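You operate a simulated robot arm through the tools that you are given. There is no shell and no other tool. Be economical: measure what you need, move in short steps, check, and stop when the job is done.

The job below is to be done with a simulated robot arm. You get a single attempt, and the scene is never put back.

Task
Pack the green-handled basket into the open container and close it up.
Fine: the one on the bench top; the baskets stand on the lower pull-out shelf, push it back in; lid on, both latches shut.

Only the result counts: the job must be done as asked and must still hold three seconds after the hand-in. Knocking over, shifting, dropping, spilling or breaking anything else fails it. A push-on lid holds only when it is set on centred and level and pressed home; a screw cap is set on level and turned clockwise until tight.

Robot
A 7-joint arm with a two-finger parallel gripper on a trunk, on a base that drives. Base frame: it is fixed to the floor where the robot stands at the start and does not move with it; the origin is under the middle of the robot, x ahead of it, y to its left, z up. Units: mm, rad, N and s.
With the tool pointing down near the work surface it reaches from about 480 to 920 mm from the robot's upright axis, wherever it stands. Its first joint turns from -2.007 to 2.007 rad. Places, roughly: basket [1750, -250, 500]; container [1000, -750, 1000]; lid [750, -1000, 1000]; lower pull-out shelf [1800, -200, 600]. Payload 3.91 kg.
The tool frame sits at the grasp point between the pads (the TCP): z along the fingers, y along the line on which they close. The tips reach 30 mm beyond it. The gripper opens to 110 mm. The fingers are 20 mm wide and 10 mm thick; the gripper's body (48 by 112 mm) begins 55 mm behind the TCP.
Orientation is that of the tool frame in the base frame, as [roll, pitch, yaw] about the fixed x, y, z axes, in that order (R = Rz(yaw) Ry(pitch) Rx(roll)). With the fingers straight down and closing along the base's y, the tool's x points along the base's -x, its y along +y and its z along -z.

Tools
- The arm moves only by the tool servo_tool. Its argument "steps" is text: rows parted by semicolons, each of 6 numbers parted by spaces: the shift along the base's x, y, z in mm, then the turn, a rotation vector about the base's x, y, z in rad. In form: tx ty tz rx ry rz; .... A call has 1 to 8 rows; each row shifts and turns the commanded pose from where the row before left it. "fingers" is the gripper command, from -1 (fully open) to 1 (shut), values between in proportion, set as the call begins (left out, the last holds). Rows are played at 5 a second. More than 50 mm and 0.15 rad between two rows, or a gripper value outside its range, and nothing of the call is played. A pose out of reach is approached as far as the arm can. The call stops where the force on the tool passes 40 N (or 10 N more than at its start, if that is more) or the arm is blocked; 0.2 s more then pass. The fingers move at their own pace (about 153 mm/s each) and stop on an object; they squeeze with about 39 N. The grip force told is the motor's: it shows also when the fingers shut on nothing. Time passes only in rows, and 0.2 s behind the last, so rows that do not move let the fingers close. It gives the time, the measured TCP pose, the force on the tool (base axes), the opening and the grip force at its end, in the units of the frame above (readings bear some noise), with the torque about the TCP (base axes, N m) and any sound that the robot's microphone picked up, and new pictures: "pictures" is both (left out), scene, wrist or none.
- Cameras (640 x 400 px; columns grow to the right, rows downward): "scene" is now at [228.4, 179.6, 1143.7]; the picture's right is [-0.27, -0.96, 0.00], its down [-0.50, 0.14, -0.86] and it looks along [0.83, -0.23, -0.51] (base axes); focal length 285 px, centre (320, 200). "wrist" rides on the gripper at [72, 17, -103] in the tool frame; the picture's right is [-0.23, 0.97, 0.00], its down [-0.76, -0.18, -0.62] and it looks along [-0.61, -0.14, 0.78] (tool axes); focal length 222 px, centre (320, 200). There is no depth. A picture from a camera that has moved, and an enlarged one, comes with that camera's place and axes in the base frame and with its lens.
- move_column(by): slides the trunk up (or, below 0, down) by that many mm; the arm and the scene camera ride with it, the base frame stays. It gives what a move gives, with no picture.
- roll_base(legs): drives the robot by 1 to 6 legs, each [ahead, left, turn to the left] in mm, mm and rad, along the robot's own axes; the way and the turn of a leg run together, so that a leg with both is an arc; at most 1500 mm and 3.142 rad a leg. The arm and the cameras ride along, it lands a little off, and it stops where it bumps. It gives what a move gives, and a new picture of the scene camera.
- head_to(pan, tilt): turns the head with the scene camera to pan (to the left, within 1.396 rad either way) and tilt (down, from -0.506 to 1.204), counted from straight ahead of the robot. It gives what a move gives, and a new picture of the scene camera.
- close_up(camera, box): a new picture of the part [left, top, right, bottom] of that camera's present view, enlarged. The clock stands still meanwhile.
- job_done(): hands the job in; it is judged then, once.

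Work in short steps. Places have to be worked out from the pictures, the camera data and where the tool is seen: move nearer, look again, correct. Check each grasp and each placing, and mend what went wrong. You have 120 turns and 260 pictures in all, those below and enlarged ones among them. Open the gripper and draw the arm clear of the work before you hand the job in, unless the task says otherwise; then end with one line.

The tools are called after ">>>" by a JSON object that holds its "name" and its "arguments". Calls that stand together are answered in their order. servo_tool: Moves the arm, as the interface text tells. Its arguments: {"type":"object","properties":{"steps":{"type":"string"},"fingers":{"type":"number"},"pictures":{"type":"string","enum":["both","scene","wrist","none"]}},"required":["steps"]} The other tools are called the same way: move_column (by) slides the trunk up or down; roll_base (legs) drives the base; head_to (pan, tilt) turns the head that bears the scene camera; close_up (camera, box) takes an enlarged picture of a part of a camera's view; job_done () hands the job in.

At the start:

```text
clock: 0.0
position: [554.6, 19.5, 797.7]
tool_rot: [3.14, 0.001, 3.141]
contact_force: [0.3, -0.1, -0.5]
moment: [0.02, 0.01, 0.0]
opening: 109.8
grip_force: 0.1
trunk travel left (down, up): [-475.0, 515.0]
robot x, y, heading: [-0.1, 1.9, 0.005]
head pan, tilt: [-0.269, 0.539]
```

scene: 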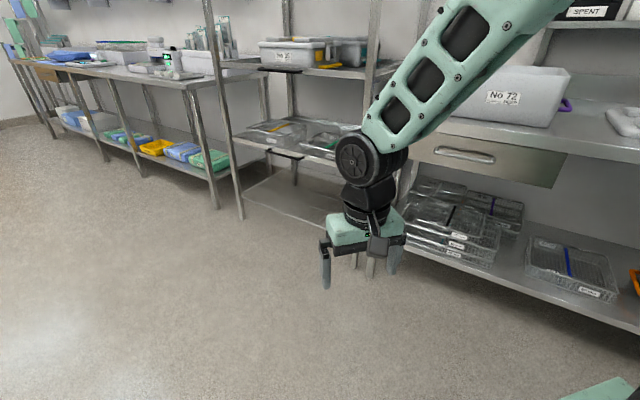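
wrist: 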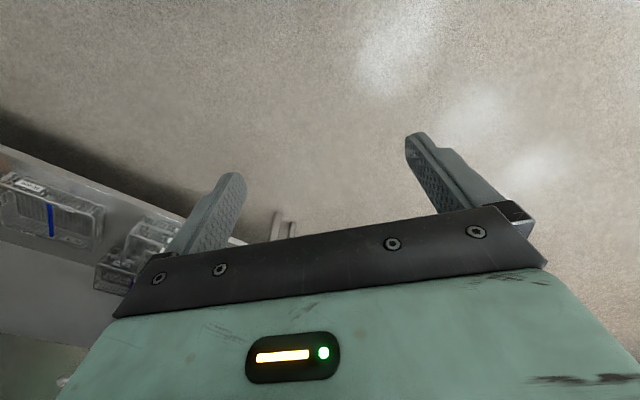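

The first picture shows the rack ahead and the bench to the right. I look around with the head to find the container, lid and baskets.

>>> {"name": "head_to", "arguments": {"pan": -0.8, "tilt": 0.4}}

>>> {"name": "head_to", "arguments": {"pan": -1.35, "tilt": 0.4}}

>>> {"name": "head_to", "arguments": {"pan": -0.2, "tilt": 0.4}}

```text
clock: 0.9
position: [554.8, 20.0, 798.3]
tool_rot: [3.141, 0.0, 3.142]
contact_force: [0.3, -0.7, 0.0]
moment: [0.04, 0.01, 0.0]
opening: 110.0
grip_force: 0.0
trunk travel left (down, up): [-475.0, 515.0]
robot x, y, heading: [0.2, -0.6, -0.001]
head pan, tilt: [-0.799, 0.4]
camera scene: at [206.2, 137.1, 1156.5], right [-0.72, -0.7, 0.0], down [-0.27, 0.28, -0.92], along [0.64, -0.66, -0.39], focal length 285 px, centre (320, 200)
```

scene: 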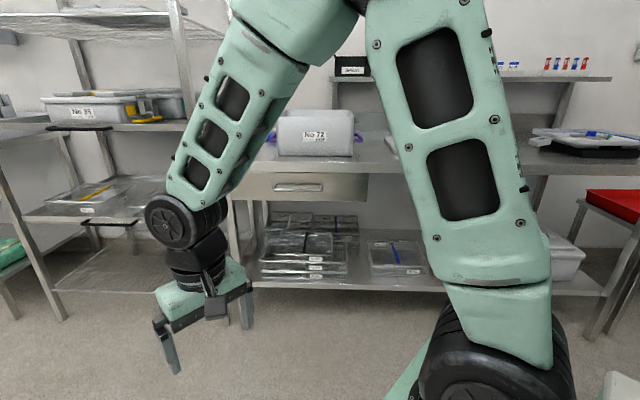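

```text
clock: 1.9
position: [554.9, 20.5, 797.0]
tool_rot: [3.141, -0.001, 3.141]
contact_force: [-0.1, -0.2, 0.7]
moment: [-0.04, 0.0, 0.0]
opening: 109.8
grip_force: 0.0
trunk travel left (down, up): [-475.0, 515.0]
robot x, y, heading: [0.7, 0.4, -0.001]
head pan, tilt: [-1.349, 0.4]
camera scene: at [162.0, 113.1, 1156.5], right [-0.98, -0.22, 0.0], down [-0.09, 0.38, -0.92], along [0.2, -0.9, -0.39], focal length 285 px, centre (320, 200)
```

scene: 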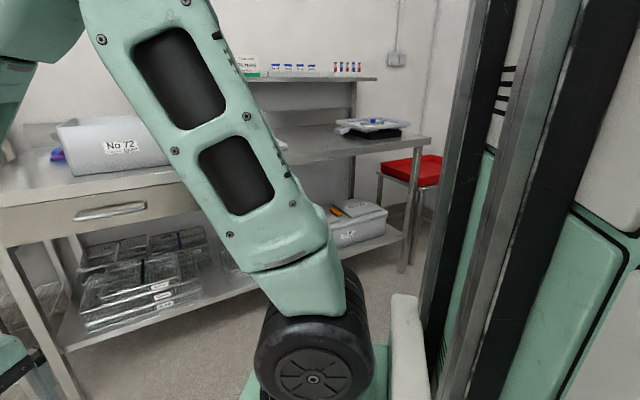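

```text
clock: 3.3
position: [555.9, 20.9, 797.8]
tool_rot: [3.141, 0.0, -3.141]
contact_force: [0.1, -0.1, 0.7]
moment: [0.01, 0.0, -0.01]
opening: 109.9
grip_force: 0.1
trunk travel left (down, up): [-475.0, 515.0]
robot x, y, heading: [0.1, 0.7, -0.003]
head pan, tilt: [-0.201, 0.4]
camera scene: at [232.3, 184.9, 1156.5], right [-0.2, -0.98, 0.0], down [-0.38, 0.08, -0.92], along [0.9, -0.18, -0.39], focal length 285 px, centre (320, 200)
```

scene: 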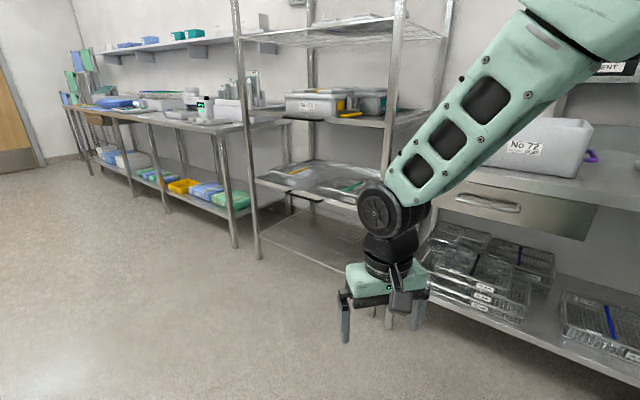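

The container "No 72" stands on the bench; the rack's lower shelf has baskets with yellow and green handles. I enlarge both.

>>> {"name": "close_up", "arguments": {"camera": "scene", "box": [240, 80, 420, 290]}}

>>> {"name": "close_up", "arguments": {"camera": "scene", "box": [420, 60, 640, 260]}}

```text
1.90 times, centred on (330, 185) of scene
camera zoom: at [232.3, 184.9, 1156.5], right [-0.2, -0.98, 0.0], down [-0.38, 0.08, -0.92], along [0.9, -0.18, -0.39], focal length 543 px, centre (301, 229)
```

zoom: 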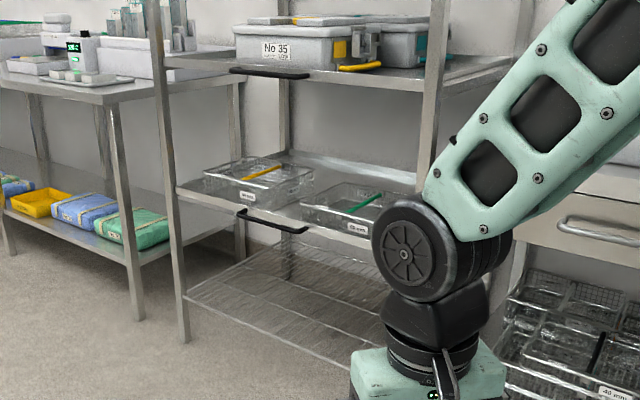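

```text
2.00 times, centred on (530, 160) of scene
camera zoom: at [232.3, 184.9, 1156.5], right [-0.2, -0.98, 0.0], down [-0.38, 0.08, -0.92], along [0.9, -0.18, -0.39], focal length 570 px, centre (-100, 280)
```

zoom: 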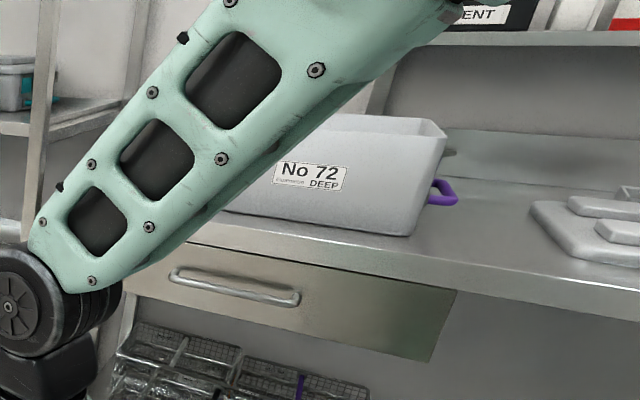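

The benches run diagonally (about 45°) to the base frame. I drive nearer the rack for a better look before touching anything.

>>> {"name": "roll_base", "arguments": {"legs": [[800, 450, 0], [0, 0, -0.6]]}}

>>> {"name": "head_to", "arguments": {"pan": 0.15, "tilt": 0.5}}

```text
clock: 9.7
position: [1238.0, 175.0, 797.3]
tool_rot: [-3.14, 0.0, 2.549]
contact_force: [-0.8, -0.1, 0.6]
moment: [0.02, 0.01, 0.02]
opening: 110.2
grip_force: 0.0
trunk travel left (down, up): [-475.0, 515.0]
robot x, y, heading: [762.8, 469.0, -0.594]
head pan, tilt: [-0.201, 0.4]
camera scene: at [1063.1, 492.7, 1156.5], right [-0.71, -0.7, 0.0], down [-0.27, 0.28, -0.92], along [0.65, -0.66, -0.39], focal length 285 px, centre (320, 200)
```

scene: 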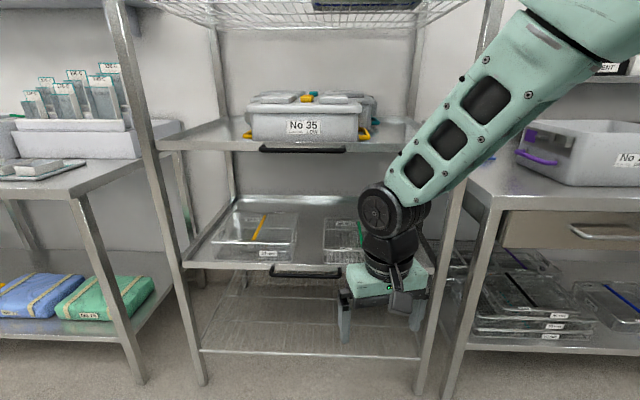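

```text
clock: 10.5
position: [1236.6, 174.6, 797.4]
tool_rot: [3.141, 0.0, 2.548]
contact_force: [0.3, 0.0, -0.5]
moment: [0.0, 0.0, -0.01]
opening: 110.1
grip_force: 0.0
trunk travel left (down, up): [-475.0, 515.0]
robot x, y, heading: [764.9, 471.7, -0.596]
head pan, tilt: [0.15, 0.499]
camera scene: at [1080.3, 519.7, 1147.4], right [-0.43, -0.9, 0.0], down [-0.43, 0.21, -0.88], along [0.79, -0.38, -0.48], focal length 285 px, centre (320, 200)
```

scene: 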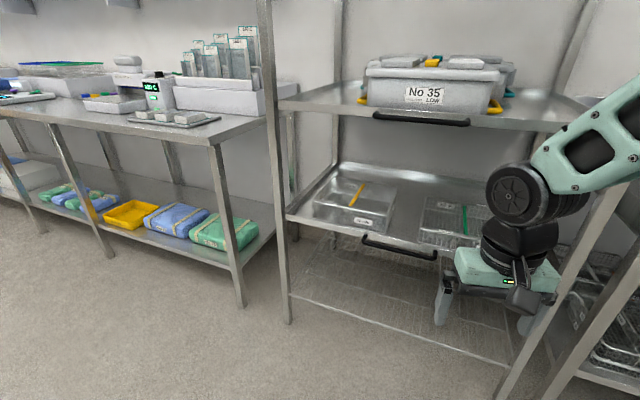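

The rack is square to the diagonal: depth axis d≈(0.707,-0.707), its front at d≈1180 mm, lower shelf handle at about (1625,-15,585). I square up to it and take closer views.

>>> {"name": "roll_base", "arguments": {"legs": [[0, 0, -0.19], [112, 30, 0]]}}

>>> {"name": "head_to", "arguments": {"pan": 0.0, "tilt": 0.55}}

>>> {"name": "close_up", "arguments": {"camera": "scene", "box": [160, 150, 480, 350]}}

```text
clock: 12.5
position: [1275.5, 33.5, 798.6]
tool_rot: [-3.141, -0.001, 2.359]
contact_force: [-0.5, 0.6, 0.5]
moment: [-0.03, 0.0, 0.01]
opening: 110.1
grip_force: 0.1
trunk travel left (down, up): [-475.0, 515.0]
robot x, y, heading: [868.7, 414.5, -0.784]
head pan, tilt: [0.15, 0.499]
camera scene: at [1186.1, 401.4, 1147.4], right [-0.59, -0.81, 0.0], down [-0.39, 0.28, -0.88], along [0.71, -0.52, -0.48], focal length 285 px, centre (320, 200)
```

scene: 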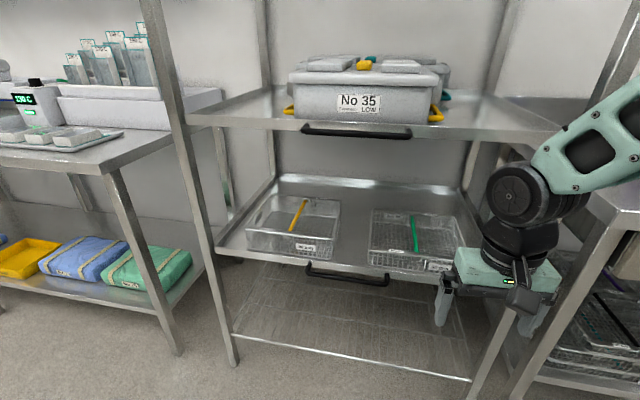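

```text
clock: 13.2
position: [1275.7, 34.2, 799.6]
tool_rot: [-3.14, 0.0, 2.357]
contact_force: [-0.5, -0.3, 0.9]
moment: [0.02, 0.0, 0.01]
opening: 110.1
grip_force: 0.1
trunk travel left (down, up): [-475.0, 515.0]
robot x, y, heading: [866.2, 410.5, -0.787]
head pan, tilt: [0.0, 0.55]
camera scene: at [1176.4, 392.0, 1142.8], right [-0.71, -0.71, 0.0], down [-0.37, 0.37, -0.85], along [0.6, -0.6, -0.52], focal length 285 px, centre (320, 200)
```

scene: 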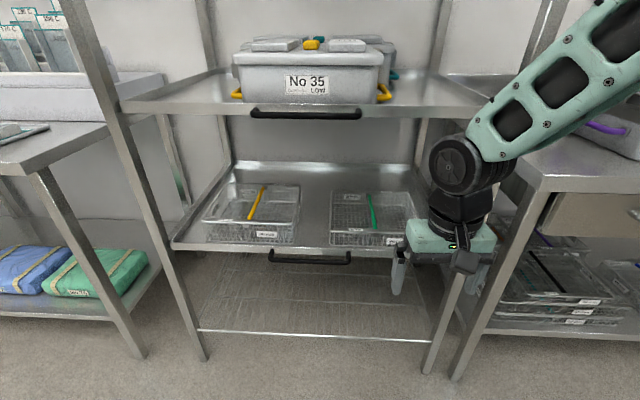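

```text
2.00 times, centred on (320, 250) of scene
camera zoom: at [1176.4, 392.0, 1142.8], right [-0.71, -0.71, 0.0], down [-0.37, 0.37, -0.85], along [0.6, -0.6, -0.52], focal length 570 px, centre (320, 100)
```

zoom: 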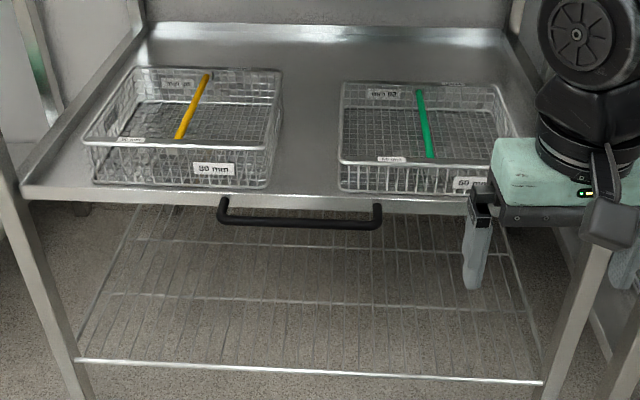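

Both baskets stand on the lower shelf, the shelf is in, and its handle bar is around s≈1136 (left axis), z≈585. I bring the arm in front of the handle, turning the tool so that it closes along the depth axis.

>>> {"name": "servo_tool", "arguments": {"steps": "34.6 2.5 -12.5 0 0 0.15;34.6 2.5 -12.5 0 0 0.15;34.6 2.5 -12.5 0 0 0.15;34.6 2.5 -12.5 0 0 0.15;34.6 2.5 -12.5 0 0 0.15;34.6 2.5 -12.5 0 0 0.15;34.6 2.5 -12.5 0 0 0.15;34.6 2.5 -12.5 0 0 0.15", "pictures": "none"}}

>>> {"name": "servo_tool", "arguments": {"steps": "0 0 0 0 0 0.124;0 0 0 0 0 0.124;0 0 0 0 0 0.123;0 0 0 0 0 0", "pictures": "both"}}

```text
clock: 15.0
position: [1552.0, 53.6, 696.5]
tool_rot: [-3.14, 0.0, -2.723]
contact_force: [0.2, 0.5, -0.2]
moment: [0.03, 0.01, 0.0]
opening: 110.2
grip_force: 0.1
trunk travel left (down, up): [-475.0, 515.0]
robot x, y, heading: [868.6, 414.2, -0.786]
head pan, tilt: [0.0, 0.55]
```

```text
clock: 16.0
position: [1551.8, 54.0, 697.9]
tool_rot: [-3.141, 0.0, -2.353]
contact_force: [0.3, -0.4, -0.1]
moment: [0.03, -0.03, -0.04]
opening: 109.9
grip_force: 0.1
trunk travel left (down, up): [-475.0, 515.0]
robot x, y, heading: [871.8, 415.4, -0.78]
head pan, tilt: [0.0, 0.55]
camera scene: at [1176.4, 391.9, 1142.8], right [-0.71, -0.71, 0.0], down [-0.37, 0.37, -0.85], along [0.6, -0.6, -0.52], focal length 285 px, centre (320, 200)
camera wrist: at [1489.2, 14.0, 802.0], right [-0.53, 0.85, 0.0], down [0.66, 0.41, 0.62], along [0.53, 0.33, -0.78], focal length 222 px, centre (320, 200)
```

scene: 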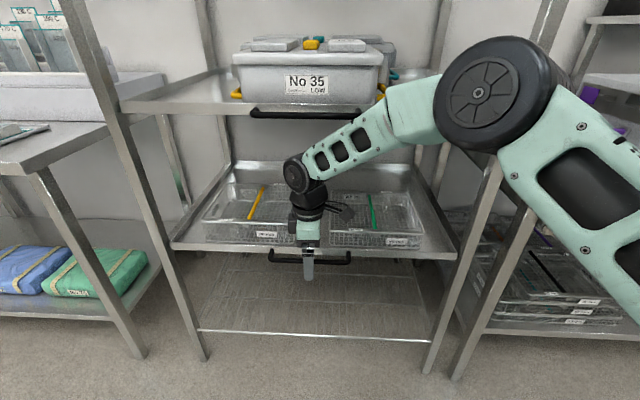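
wrist: 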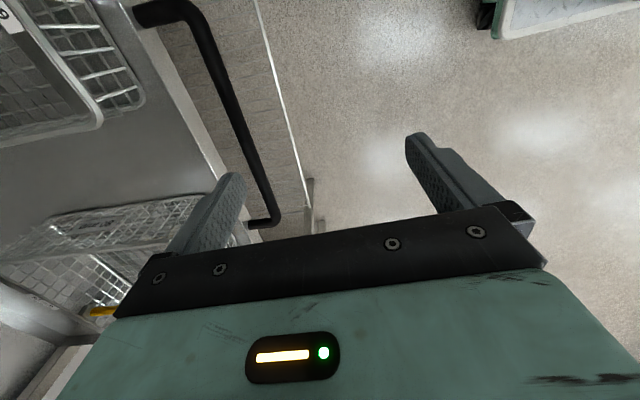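

From the wrist picture the bar lies at d≈1146, z≈588 with a gap of about 25 mm to the shelf edge. I set a 30 mm opening, move over the bar and look before going down.

>>> {"name": "servo_tool", "arguments": {"steps": "20 -20 0 0 0 0;20 -20 0 0 0 0;19.4 -19.4 -15 0 0 0;0 0 -15 0 0 0;0 0 0 0 0 0", "fingers": 0.4545, "pictures": "both"}}

```text
clock: 17.2
position: [1610.2, -4.0, 667.5]
tool_rot: [3.141, 0.0, -2.354]
contact_force: [0.1, -0.1, -0.5]
moment: [-0.01, 0.0, -0.02]
opening: 29.8
grip_force: 0.2
trunk travel left (down, up): [-475.0, 515.0]
robot x, y, heading: [868.6, 413.0, -0.785]
head pan, tilt: [0.0, 0.55]
camera scene: at [1176.4, 391.9, 1142.8], right [-0.71, -0.71, 0.0], down [-0.37, 0.37, -0.85], along [0.6, -0.6, -0.52], focal length 285 px, centre (320, 200)
camera wrist: at [1549.1, -44.6, 771.8], right [-0.53, 0.85, 0.0], down [0.66, 0.41, 0.62], along [0.53, 0.33, -0.78], focal length 222 px, centre (320, 200)
```

scene: 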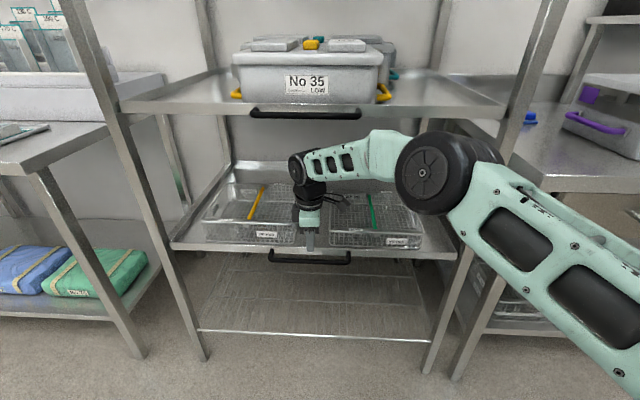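
wrist: 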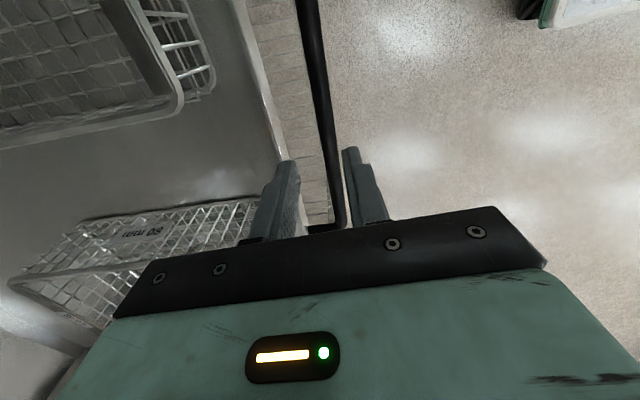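

The bar now triangulates to d≈1136, z≈600; the TCP is 4–5 mm too deep. I correct and go down astride the bar.

>>> {"name": "servo_tool", "arguments": {"steps": "-2.5 2.5 -12 0 0 0;0 0 -20 0 0 0;0 0 -15 0 0 0;0 0 -10 0 0 0;0 0 -8 0 0 0;0 0 0 0 0 0", "pictures": "both"}}

>>> {"name": "close_up", "arguments": {"camera": "scene", "box": [240, 180, 400, 280]}}

```text
clock: 18.6
position: [1610.5, -2.2, 602.6]
tool_rot: [-3.139, 0.001, -2.355]
contact_force: [0.5, 0.3, -0.2]
moment: [-0.01, 0.01, -0.02]
opening: 30.1
grip_force: 0.0
trunk travel left (down, up): [-475.0, 515.0]
robot x, y, heading: [872.7, 411.6, -0.783]
head pan, tilt: [0.0, 0.55]
camera scene: at [1176.4, 391.9, 1142.8], right [-0.71, -0.71, 0.0], down [-0.37, 0.37, -0.85], along [0.6, -0.6, -0.52], focal length 285 px, centre (320, 200)
camera wrist: at [1547.2, -42.7, 707.3], right [-0.53, 0.85, 0.0], down [0.66, 0.41, 0.62], along [0.53, 0.33, -0.78], focal length 222 px, centre (320, 200)
```

scene: 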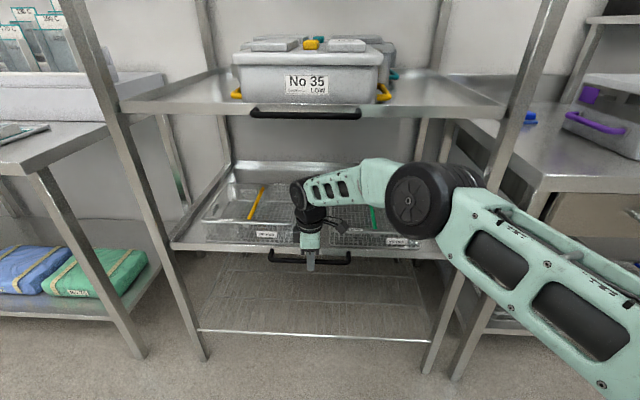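
wrist: 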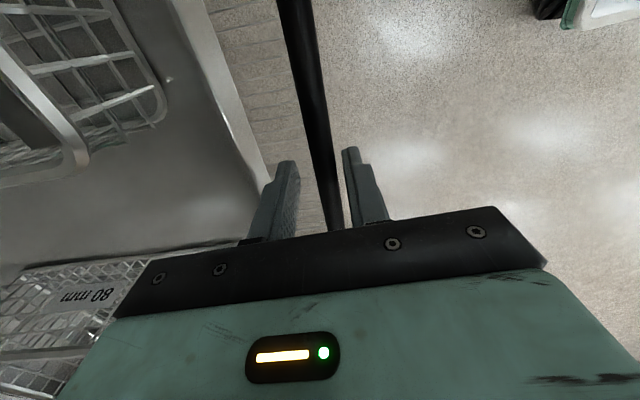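

```text
4.00 times, centred on (320, 230) of scene
camera zoom: at [1176.4, 391.9, 1142.8], right [-0.71, -0.71, 0.0], down [-0.37, 0.37, -0.85], along [0.6, -0.6, -0.52], focal length 1140 px, centre (320, 80)
```

zoom: 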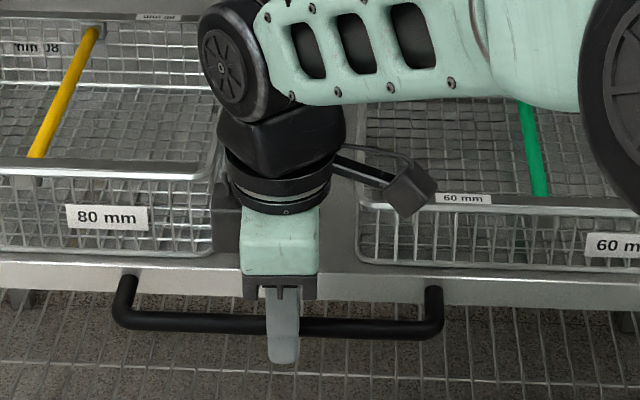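

No contact, and the bar is between the fingers. I close on it.

>>> {"name": "servo_tool", "arguments": {"steps": "0 0 0 0 0 0;0 0 0 0 0 0", "fingers": 1, "pictures": "wrist"}}

```text
clock: 19.2
position: [1607.7, -1.2, 602.4]
tool_rot: [3.138, -0.002, -2.355]
contact_force: [-23.3, 16.1, 5.6]
moment: [-0.16, 0.95, -0.97]
opening: 14.7
grip_force: 44.9
trunk travel left (down, up): [-475.0, 515.0]
robot x, y, heading: [864.7, 413.6, -0.787]
head pan, tilt: [0.0, 0.55]
camera wrist: at [1545.9, -40.9, 707.1], right [-0.53, 0.85, 0.0], down [0.67, 0.41, 0.62], along [0.53, 0.33, -0.78], focal length 222 px, centre (320, 200)
```

wrist: 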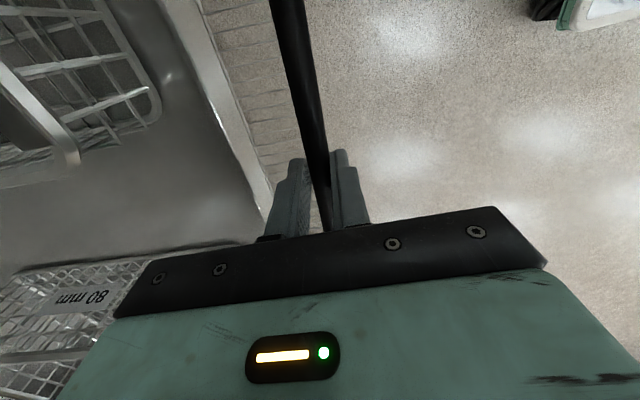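

Gripped at 14.7 mm (bar). I pull the shelf gently out.

>>> {"name": "servo_tool", "arguments": {"steps": "-4 4 0 0 0 0;-7 7 0 0 0 0;-10 10 0 0 0 0;-12 12 0 0 0 0;-12 12 0 0 0 0;-10 10 0 0 0 0;-5 5 0 0 0 0", "pictures": "scene"}}

```text
clock: 20.8
position: [1552.3, 60.2, 603.1]
tool_rot: [-3.14, 0.005, -2.355]
contact_force: [27.0, 23.1, -12.5]
moment: [0.25, -0.28, -0.92]
opening: 14.6
grip_force: 45.2
trunk travel left (down, up): [-475.0, 515.0]
robot x, y, heading: [867.0, 412.5, -0.784]
head pan, tilt: [0.0, 0.55]
camera scene: at [1177.5, 392.5, 1142.6], right [-0.71, -0.71, 0.0], down [-0.37, 0.37, -0.85], along [0.6, -0.6, -0.52], focal length 285 px, centre (320, 200)
```

scene: 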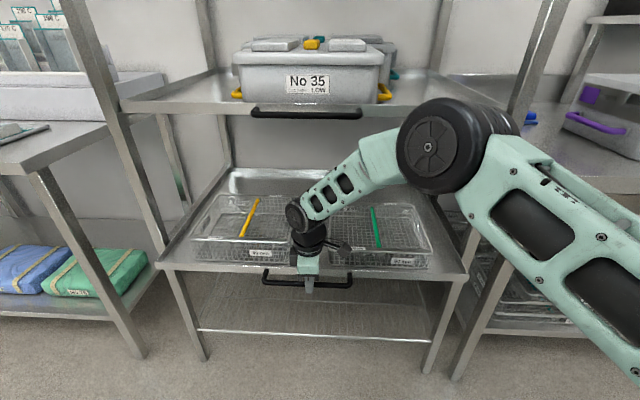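

The shelf slides; the rail axis seems turned slightly ((-0.67,0.74)), giving side load. I ease sideways and continue along the rail's direction.

>>> {"name": "servo_tool", "arguments": {"steps": "3 3 0 0 0 0;-10 11 0 0 0 0;-12 13 0 0 0 0;-12 13 0 0 0 0;-12 13 0 0 0 0;-12 13 0 0 0 0;-12 13 0 0 0 0;-6 6.5 0 0 0 0", "pictures": "none"}}

```text
clock: 22.6
position: [1474.8, 143.1, 604.9]
tool_rot: [-3.139, 0.0, -2.357]
contact_force: [-0.1, -1.4, 19.6]
moment: [0.11, -0.12, -0.91]
opening: 14.6
grip_force: 45.4
trunk travel left (down, up): [-475.0, 515.0]
robot x, y, heading: [869.2, 412.0, -0.784]
head pan, tilt: [0.0, 0.55]
```

Pulled about 196 mm, side load gone. I pull about 90 mm more.

>>> {"name": "servo_tool", "arguments": {"steps": "-9 9.5 0 0 0 0;-11 11.5 0 0 0 0;-11 11.5 0 0 0 0;-11 11.5 0 0 0 0;-11 11.5 0 0 0 0;-7 7.5 0 0 0 0;0 0 0 0 0 0", "pictures": "scene"}}

```text
clock: 24.2
position: [1415.9, 207.6, 603.7]
tool_rot: [-3.141, 0.004, -2.354]
contact_force: [10.0, 13.2, 10.1]
moment: [0.5, -0.53, -0.97]
opening: 14.8
grip_force: 45.1
trunk travel left (down, up): [-475.0, 515.0]
robot x, y, heading: [869.7, 413.3, -0.784]
head pan, tilt: [0.0, 0.55]
camera scene: at [1176.4, 392.5, 1142.7], right [-0.71, -0.71, 0.0], down [-0.37, 0.37, -0.85], along [0.6, -0.6, -0.52], focal length 285 px, centre (320, 200)
```

scene: 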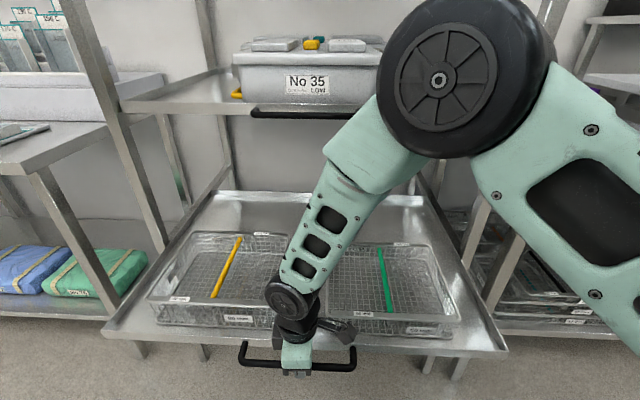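

Shelf is out 283 mm. I release the bar and rise.

>>> {"name": "servo_tool", "arguments": {"steps": "0 0 0 0 0 0;0 0 0 0 0 0;0 0 10 0 0 0;0 0 25 0 0 0;0 0 35 0 0 0;0 0 40 0 0 0;0 0 40 0 0 0", "fingers": 0.47, "pictures": "both"}}

```text
clock: 25.8
position: [1415.1, 207.3, 750.7]
tool_rot: [-3.14, -0.002, -2.354]
contact_force: [0.2, -0.1, -0.7]
moment: [-0.02, 0.04, 0.02]
opening: 29.0
grip_force: 0.1
trunk travel left (down, up): [-475.0, 515.0]
robot x, y, heading: [868.2, 411.5, -0.785]
head pan, tilt: [0.0, 0.55]
camera scene: at [1176.6, 391.9, 1142.7], right [-0.71, -0.71, 0.0], down [-0.37, 0.37, -0.85], along [0.6, -0.6, -0.52], focal length 285 px, centre (320, 200)
camera wrist: at [1353.0, 167.2, 855.6], right [-0.53, 0.85, 0.0], down [0.66, 0.41, 0.62], along [0.53, 0.33, -0.78], focal length 222 px, centre (320, 200)
```

scene: 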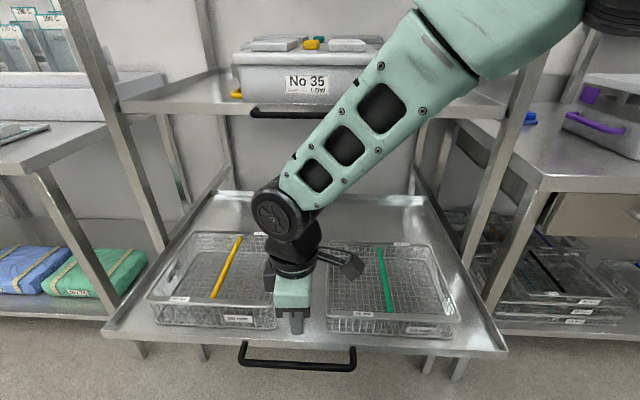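
wrist: 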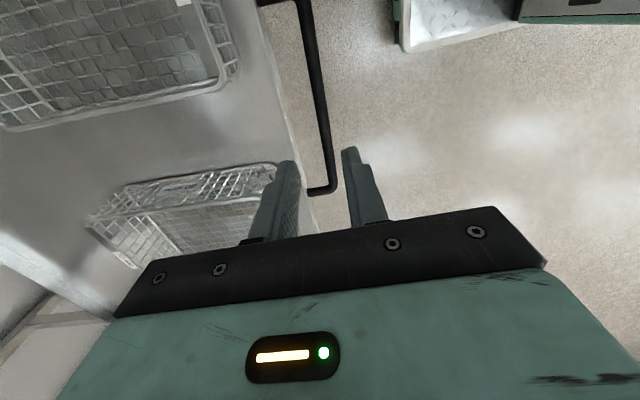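

Now I rotate the tool back to close across the green bar and move over its basket.

>>> {"name": "servo_tool", "arguments": {"steps": "-6.6 -25.4 3.75 0 0 -0.147;-6.6 -25.4 3.75 0 0 -0.147;-6.6 -25.4 3.75 0 0 -0.147;-6.6 -25.4 3.75 0 0 -0.147;-6.6 -25.4 3.75 0 0 -0.147;-6.6 -25.4 3.75 0 0 -0.147;-6.6 -25.4 3.75 0 0 -0.147;-6.6 -25.4 3.75 0 0 -0.147", "fingers": 0.1, "pictures": "none"}}

>>> {"name": "servo_tool", "arguments": {"steps": "0 0 0 0 0 -0.144;0 0 0 0 0 -0.144;0 0 0 0 0 -0.144;0 0 0 0 0 0", "pictures": "both"}}

```text
clock: 27.6
position: [1363.4, 4.4, 784.9]
tool_rot: [3.141, -0.001, 2.753]
contact_force: [0.9, -0.5, 0.6]
moment: [-0.02, 0.01, -0.05]
opening: 49.5
grip_force: 0.0
trunk travel left (down, up): [-475.0, 515.0]
robot x, y, heading: [870.5, 411.5, -0.782]
head pan, tilt: [0.0, 0.55]
```

```text
clock: 28.6
position: [1363.4, 3.6, 782.8]
tool_rot: [3.14, -0.001, 2.321]
contact_force: [-0.3, -0.6, -0.4]
moment: [0.01, 0.0, -0.02]
opening: 49.1
grip_force: 0.1
trunk travel left (down, up): [-475.0, 515.0]
robot x, y, heading: [867.6, 412.3, -0.782]
head pan, tilt: [0.0, 0.55]
camera scene: at [1176.4, 391.9, 1142.8], right [-0.71, -0.71, 0.0], down [-0.37, 0.37, -0.85], along [0.6, -0.6, -0.52], focal length 285 px, centre (320, 200)
camera wrist: at [1326.8, 67.4, 887.4], right [0.87, 0.5, 0.0], down [0.39, -0.68, 0.62], along [0.31, -0.54, -0.78], focal length 222 px, centre (320, 200)
```

scene: 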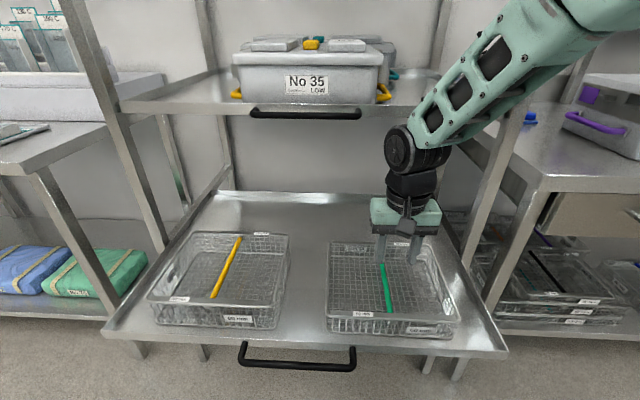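
wrist: 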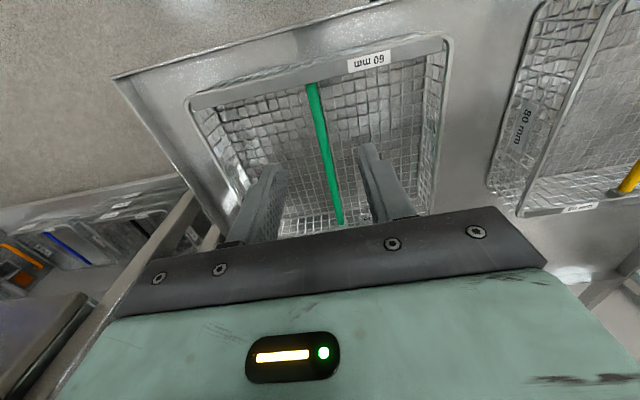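

The green bar's middle is at about d=1018, s=965, z≈655. I move over it and lower partway to check.

>>> {"name": "servo_tool", "arguments": {"steps": "12.5 -13.3 -10 0 0 0;12.5 -13.3 -20 0 0 0;12.5 -13.3 -25 0 0 0;0 0 -25 0 0 0;0 0 -20 0 0 0;0 0 0 0 0 0", "pictures": "both"}}

>>> {"name": "close_up", "arguments": {"camera": "scene", "box": [310, 180, 470, 350]}}

```text
clock: 30.0
position: [1400.3, -37.9, 681.4]
tool_rot: [3.141, 0.001, 2.318]
contact_force: [0.5, 0.2, 0.2]
moment: [-0.01, -0.01, 0.03]
opening: 49.4
grip_force: 0.1
trunk travel left (down, up): [-475.0, 515.0]
robot x, y, heading: [866.5, 410.3, -0.791]
head pan, tilt: [0.0, 0.55]
camera scene: at [1176.4, 391.9, 1142.8], right [-0.71, -0.71, 0.0], down [-0.37, 0.37, -0.85], along [0.6, -0.6, -0.52], focal length 285 px, centre (320, 200)
camera wrist: at [1363.7, 25.9, 785.7], right [0.87, 0.5, 0.0], down [0.39, -0.68, 0.62], along [0.31, -0.54, -0.78], focal length 222 px, centre (320, 200)
```

scene: 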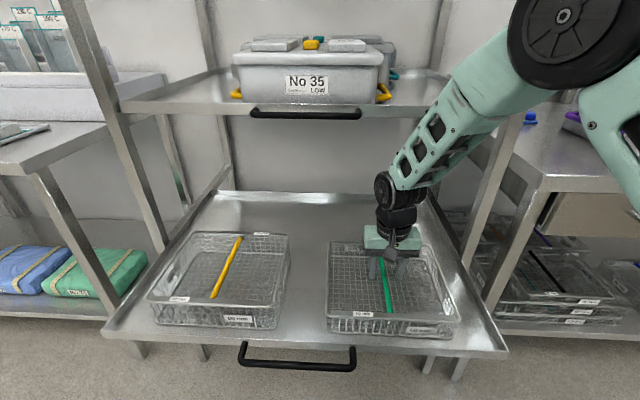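
wrist: 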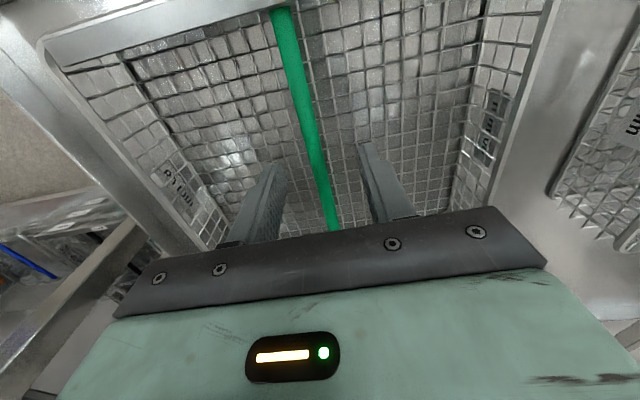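

```text
2.35 times, centred on (390, 265) of scene
camera zoom: at [1176.4, 391.9, 1142.8], right [-0.71, -0.71, 0.0], down [-0.37, 0.37, -0.85], along [0.6, -0.6, -0.52], focal length 670 px, centre (155, 47)
```

zoom: 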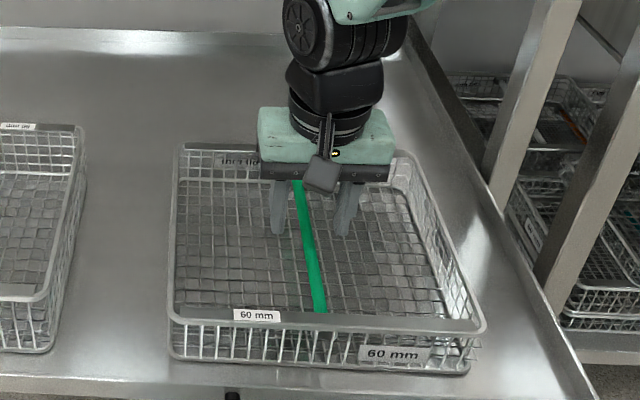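

Triangulation puts the bar at z≈645. I go down to z≈643 astride the bar and close.

>>> {"name": "servo_tool", "arguments": {"steps": "0 0 -13 0 0 0;0 0 -13 0 0 0;0 0 -12 0 0 0;0 0 0 0 0 0", "pictures": "wrist"}}

>>> {"name": "servo_tool", "arguments": {"steps": "0 0 0 0 0 0;0 0 0 0 0 0", "fingers": 1, "pictures": "both"}}

```text
clock: 31.0
position: [1400.8, -37.4, 645.9]
tool_rot: [3.141, -0.001, 2.321]
contact_force: [-0.3, -0.2, -0.3]
moment: [0.0, -0.03, 0.0]
opening: 49.6
grip_force: 0.0
trunk travel left (down, up): [-475.0, 515.0]
robot x, y, heading: [866.3, 411.7, -0.785]
head pan, tilt: [0.0, 0.55]
camera wrist: at [1363.7, 26.2, 749.2], right [0.87, 0.5, 0.0], down [0.39, -0.68, 0.62], along [0.31, -0.54, -0.78], focal length 222 px, centre (320, 200)
```

wrist: 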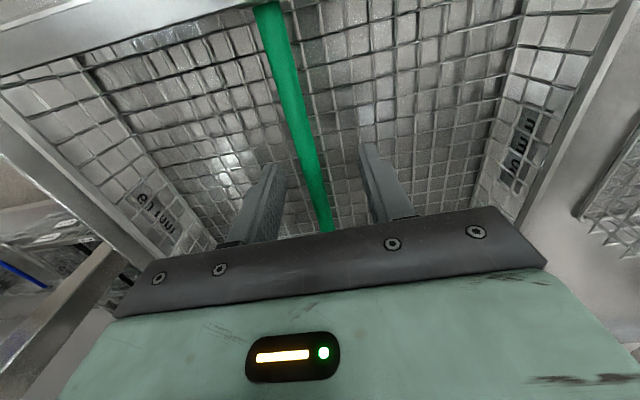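

```text
clock: 31.6
position: [1400.0, -37.1, 644.9]
tool_rot: [-3.14, 0.0, 2.321]
contact_force: [-0.5, 0.2, -0.5]
moment: [0.08, 0.01, -0.26]
opening: 11.4
grip_force: 39.1
trunk travel left (down, up): [-475.0, 515.0]
robot x, y, heading: [869.9, 410.0, -0.783]
head pan, tilt: [0.0, 0.55]
camera scene: at [1176.4, 391.9, 1142.8], right [-0.71, -0.71, 0.0], down [-0.37, 0.37, -0.85], along [0.6, -0.6, -0.52], focal length 285 px, centre (320, 200)
camera wrist: at [1363.7, 26.3, 749.3], right [0.87, 0.5, 0.0], down [0.39, -0.68, 0.62], along [0.31, -0.54, -0.78], focal length 222 px, centre (320, 200)
```

scene: 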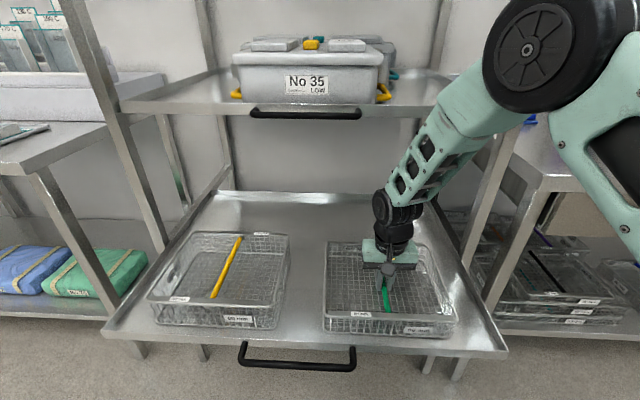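
wrist: 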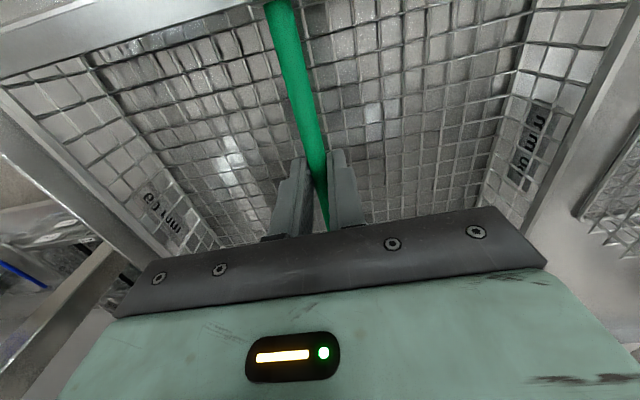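

Gripped at 11.4 mm. I lift straight up a bit and check that it hangs level.

>>> {"name": "servo_tool", "arguments": {"steps": "0 0 5 0 0 0;0 0 15 0 0 0;0 0 25 0 0 0;0 0 30 0 0 0;0 0 30 0 0 0;0 0 0 0 0 0", "pictures": "both"}}

```text
clock: 33.0
position: [1398.8, -38.3, 748.4]
tool_rot: [-3.14, -0.001, 2.32]
contact_force: [-0.3, -0.1, 0.0]
moment: [0.0, 0.02, 0.0]
opening: 0.4
grip_force: 37.8
trunk travel left (down, up): [-475.0, 515.0]
robot x, y, heading: [867.7, 411.9, -0.779]
head pan, tilt: [0.0, 0.55]
camera scene: at [1176.4, 391.9, 1142.8], right [-0.71, -0.71, 0.0], down [-0.37, 0.37, -0.85], along [0.6, -0.6, -0.52], focal length 285 px, centre (320, 200)
camera wrist: at [1362.8, 26.1, 853.4], right [0.87, 0.5, 0.0], down [0.39, -0.68, 0.62], along [0.31, -0.54, -0.78], focal length 222 px, centre (320, 200)
```

scene: 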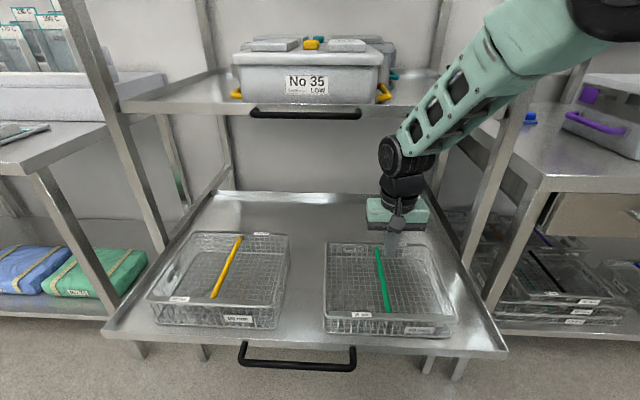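
wrist: 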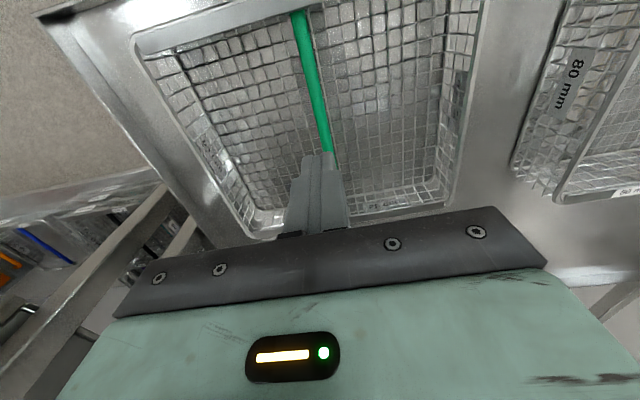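

The bar slipped out, so I hadn't got it properly. I look closely at how the handle is made.

>>> {"name": "close_up", "arguments": {"camera": "scene", "box": [310, 220, 470, 350]}}

>>> {"name": "close_up", "arguments": {"camera": "wrist", "box": [210, 0, 420, 240]}}

```text
3.08 times, centred on (390, 285) of scene
camera zoom: at [1176.4, 391.9, 1142.8], right [-0.71, -0.71, 0.0], down [-0.37, 0.37, -0.85], along [0.6, -0.6, -0.52], focal length 876 px, centre (105, -62)
```

zoom: 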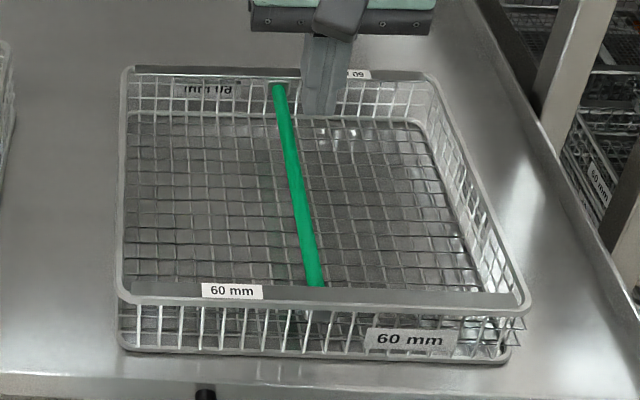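

```text
1.67 times, centred on (315, 120) of wrist
camera zoom: at [1362.8, 26.1, 853.4], right [0.87, 0.5, 0.0], down [0.39, -0.68, 0.62], along [0.31, -0.54, -0.78], focal length 370 px, centre (328, 333)
```

zoom: 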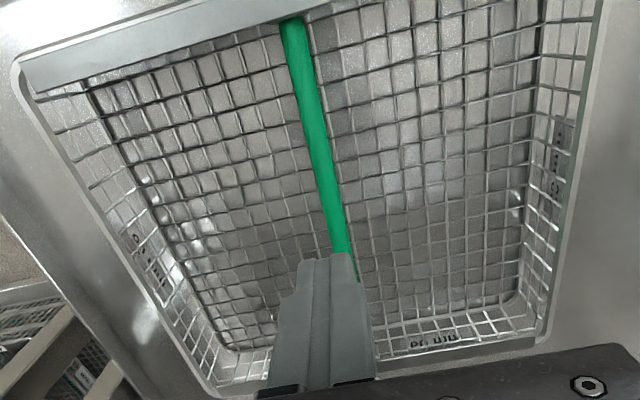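

The bar sits a bit under the rim, so my pads likely caught only its top. I reopen, go down about 25 mm deeper than before in small steps, watching force.

>>> {"name": "servo_tool", "arguments": {"steps": "0 0 0 0 0 0;0 0 -30 0 0 0;0 0 -35 0 0 0;0 0 -30 0 0 0;0 0 -10 0 0 0;0 0 -8 0 0 0;0 0 0 0 0 0", "fingers": 0.4, "pictures": "none"}}

>>> {"name": "servo_tool", "arguments": {"steps": "0 0 -4 0 0 0;0 0 -3 0 0 0;0 0 0 0 0 0", "pictures": "both"}}

>>> {"name": "close_up", "arguments": {"camera": "wrist", "box": [210, 50, 420, 240]}}

>>> {"name": "close_up", "arguments": {"camera": "scene", "box": [340, 220, 440, 330]}}

```text
clock: 34.6
position: [1399.8, -38.0, 637.2]
tool_rot: [-3.141, 0.002, 2.322]
contact_force: [-0.1, -0.1, -1.0]
moment: [0.01, 0.03, -0.02]
opening: 33.1
grip_force: 0.0
trunk travel left (down, up): [-475.0, 515.0]
robot x, y, heading: [865.9, 410.7, -0.782]
head pan, tilt: [0.0, 0.55]
```

```text
clock: 35.4
position: [1400.4, -37.3, 629.8]
tool_rot: [-3.141, -0.001, 2.321]
contact_force: [1.5, -0.3, 0.1]
moment: [-0.01, 0.04, 0.03]
opening: 32.7
grip_force: 0.1
trunk travel left (down, up): [-475.0, 515.0]
robot x, y, heading: [868.2, 413.3, -0.783]
head pan, tilt: [0.0, 0.55]
camera scene: at [1176.4, 391.9, 1142.8], right [-0.71, -0.71, 0.0], down [-0.37, 0.37, -0.85], along [0.6, -0.6, -0.52], focal length 285 px, centre (320, 200)
camera wrist: at [1364.7, 26.3, 733.8], right [0.87, 0.5, 0.0], down [0.39, -0.68, 0.62], along [0.31, -0.54, -0.78], focal length 222 px, centre (320, 200)
```

scene: 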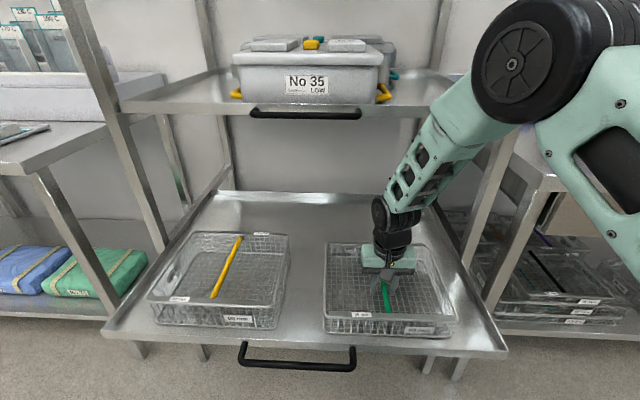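
wrist: 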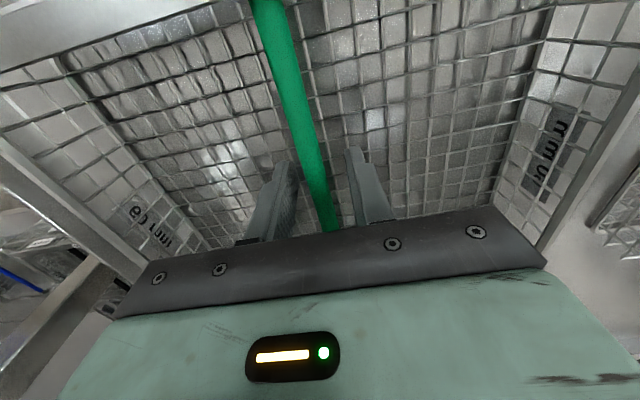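

```text
2.11 times, centred on (315, 145) of wrist
camera zoom: at [1364.7, 26.3, 733.8], right [0.87, 0.5, 0.0], down [0.39, -0.68, 0.62], along [0.31, -0.54, -0.78], focal length 468 px, centre (330, 316)
```

zoom: 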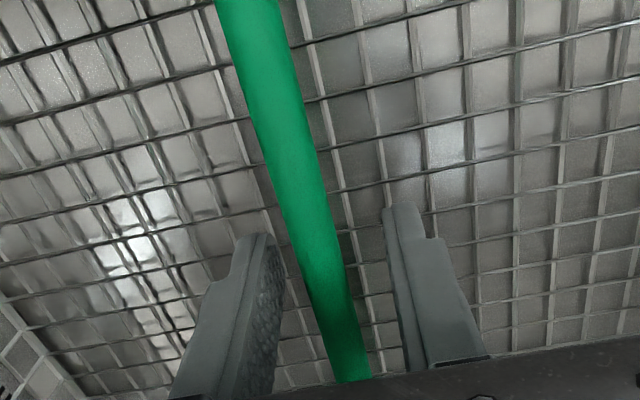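

```text
3.64 times, centred on (390, 275) of scene
camera zoom: at [1176.4, 391.9, 1142.8], right [-0.71, -0.71, 0.0], down [-0.37, 0.37, -0.85], along [0.6, -0.6, -0.52], focal length 1036 px, centre (66, -73)
```

zoom: 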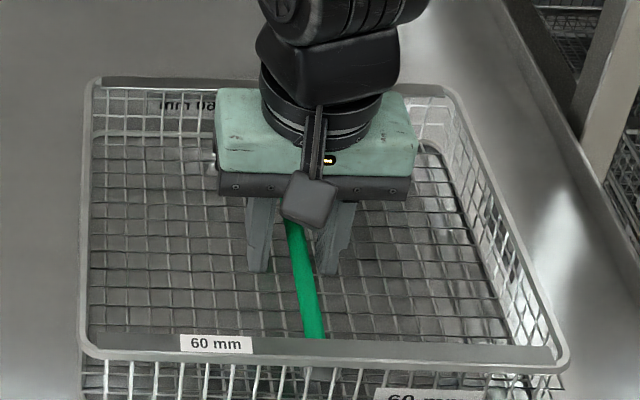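

Now the bar should be mid-pad or higher. I close and lift only 6 mm with readings to see the load.

>>> {"name": "servo_tool", "arguments": {"steps": "0 0 0 0 0 0;0 0 0 0 0 0;0 0 0 0 0 0", "fingers": 1, "pictures": "none"}}

>>> {"name": "servo_tool", "arguments": {"steps": "0 0 2 0 0 0;0 0 2 0 0 0;0 0 2 0 0 0;0 0 0 0 0 0", "pictures": "wrist"}}

>>> {"name": "close_up", "arguments": {"camera": "wrist", "box": [210, 50, 420, 240]}}

```text
clock: 36.2
position: [1401.2, -36.8, 629.8]
tool_rot: [-3.141, 0.0, 2.322]
contact_force: [0.2, -0.1, 0.1]
moment: [0.02, 0.03, -0.08]
opening: 11.3
grip_force: 38.7
trunk travel left (down, up): [-475.0, 515.0]
robot x, y, heading: [870.7, 410.4, -0.784]
head pan, tilt: [0.0, 0.55]
```

```text
clock: 37.2
position: [1401.6, -37.0, 634.9]
tool_rot: [3.141, -0.001, 2.321]
contact_force: [-0.2, 0.6, -3.2]
moment: [0.07, 0.04, 0.0]
opening: 11.5
grip_force: 38.9
trunk travel left (down, up): [-475.0, 515.0]
robot x, y, heading: [865.0, 414.8, -0.782]
head pan, tilt: [0.0, 0.55]
camera wrist: at [1364.7, 26.4, 740.5], right [0.87, 0.5, 0.0], down [0.39, -0.68, 0.62], along [0.31, -0.54, -0.78], focal length 222 px, centre (320, 200)
```

wrist: 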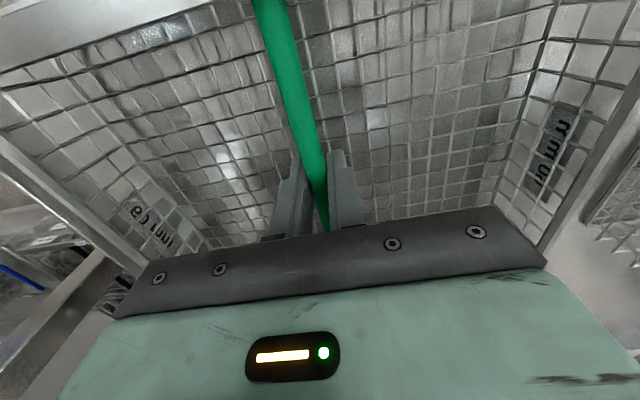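

```text
2.11 times, centred on (315, 145) of wrist
camera zoom: at [1364.7, 26.4, 740.5], right [0.87, 0.5, 0.0], down [0.39, -0.68, 0.62], along [0.31, -0.54, -0.78], focal length 468 px, centre (330, 316)
```

zoom: 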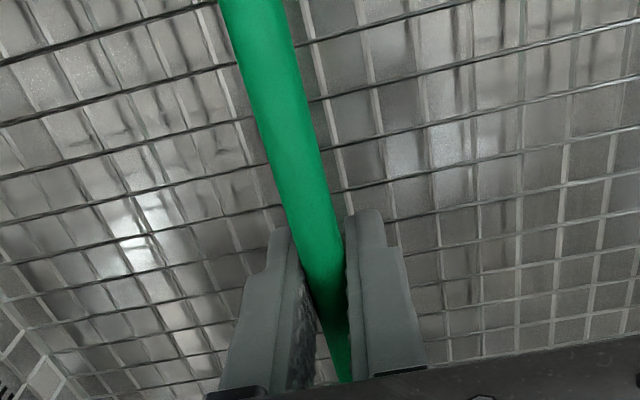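

It carries ~3 N now without slipping. I lift further slowly and check opening.

>>> {"name": "servo_tool", "arguments": {"steps": "0 0 3 0 0 0;0 0 4 0 0 0;0 0 6 0 0 0;0 0 8 0 0 0;0 0 0 0 0 0", "pictures": "scene"}}

>>> {"name": "close_up", "arguments": {"camera": "scene", "box": [310, 200, 470, 350]}}

```text
clock: 38.4
position: [1401.2, -37.9, 656.8]
tool_rot: [3.141, -0.001, 2.322]
contact_force: [0.8, 0.9, -3.6]
moment: [0.05, 0.06, -0.05]
opening: 11.4
grip_force: 39.0
trunk travel left (down, up): [-475.0, 515.0]
robot x, y, heading: [867.5, 411.4, -0.782]
head pan, tilt: [0.0, 0.55]
camera scene: at [1176.5, 391.9, 1142.8], right [-0.71, -0.71, 0.0], down [-0.37, 0.37, -0.85], along [0.6, -0.6, -0.52], focal length 285 px, centre (320, 200)
```

scene: 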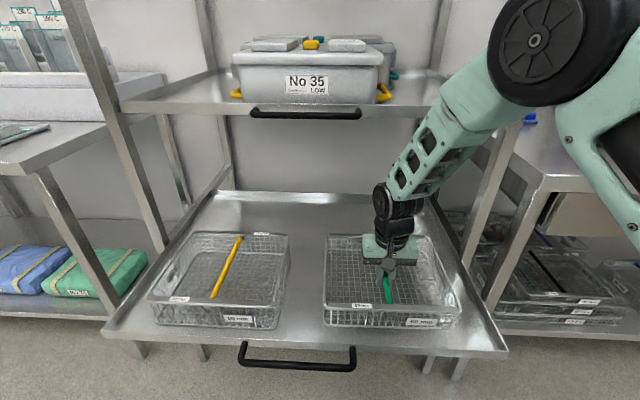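

```text
2.67 times, centred on (390, 275) of scene
camera zoom: at [1176.5, 391.9, 1142.8], right [-0.71, -0.71, 0.0], down [-0.37, 0.37, -0.85], along [0.6, -0.6, -0.52], focal length 760 px, centre (133, 0)
```

zoom: 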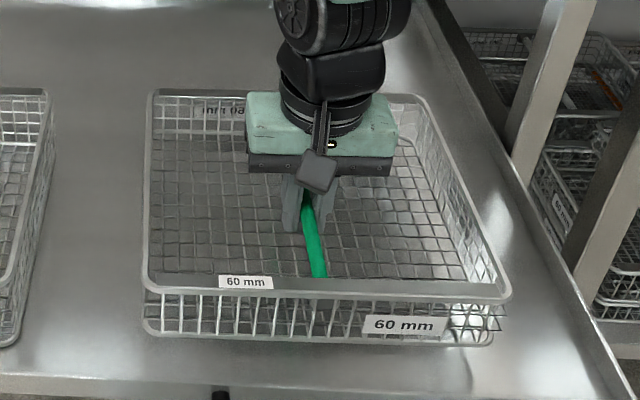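

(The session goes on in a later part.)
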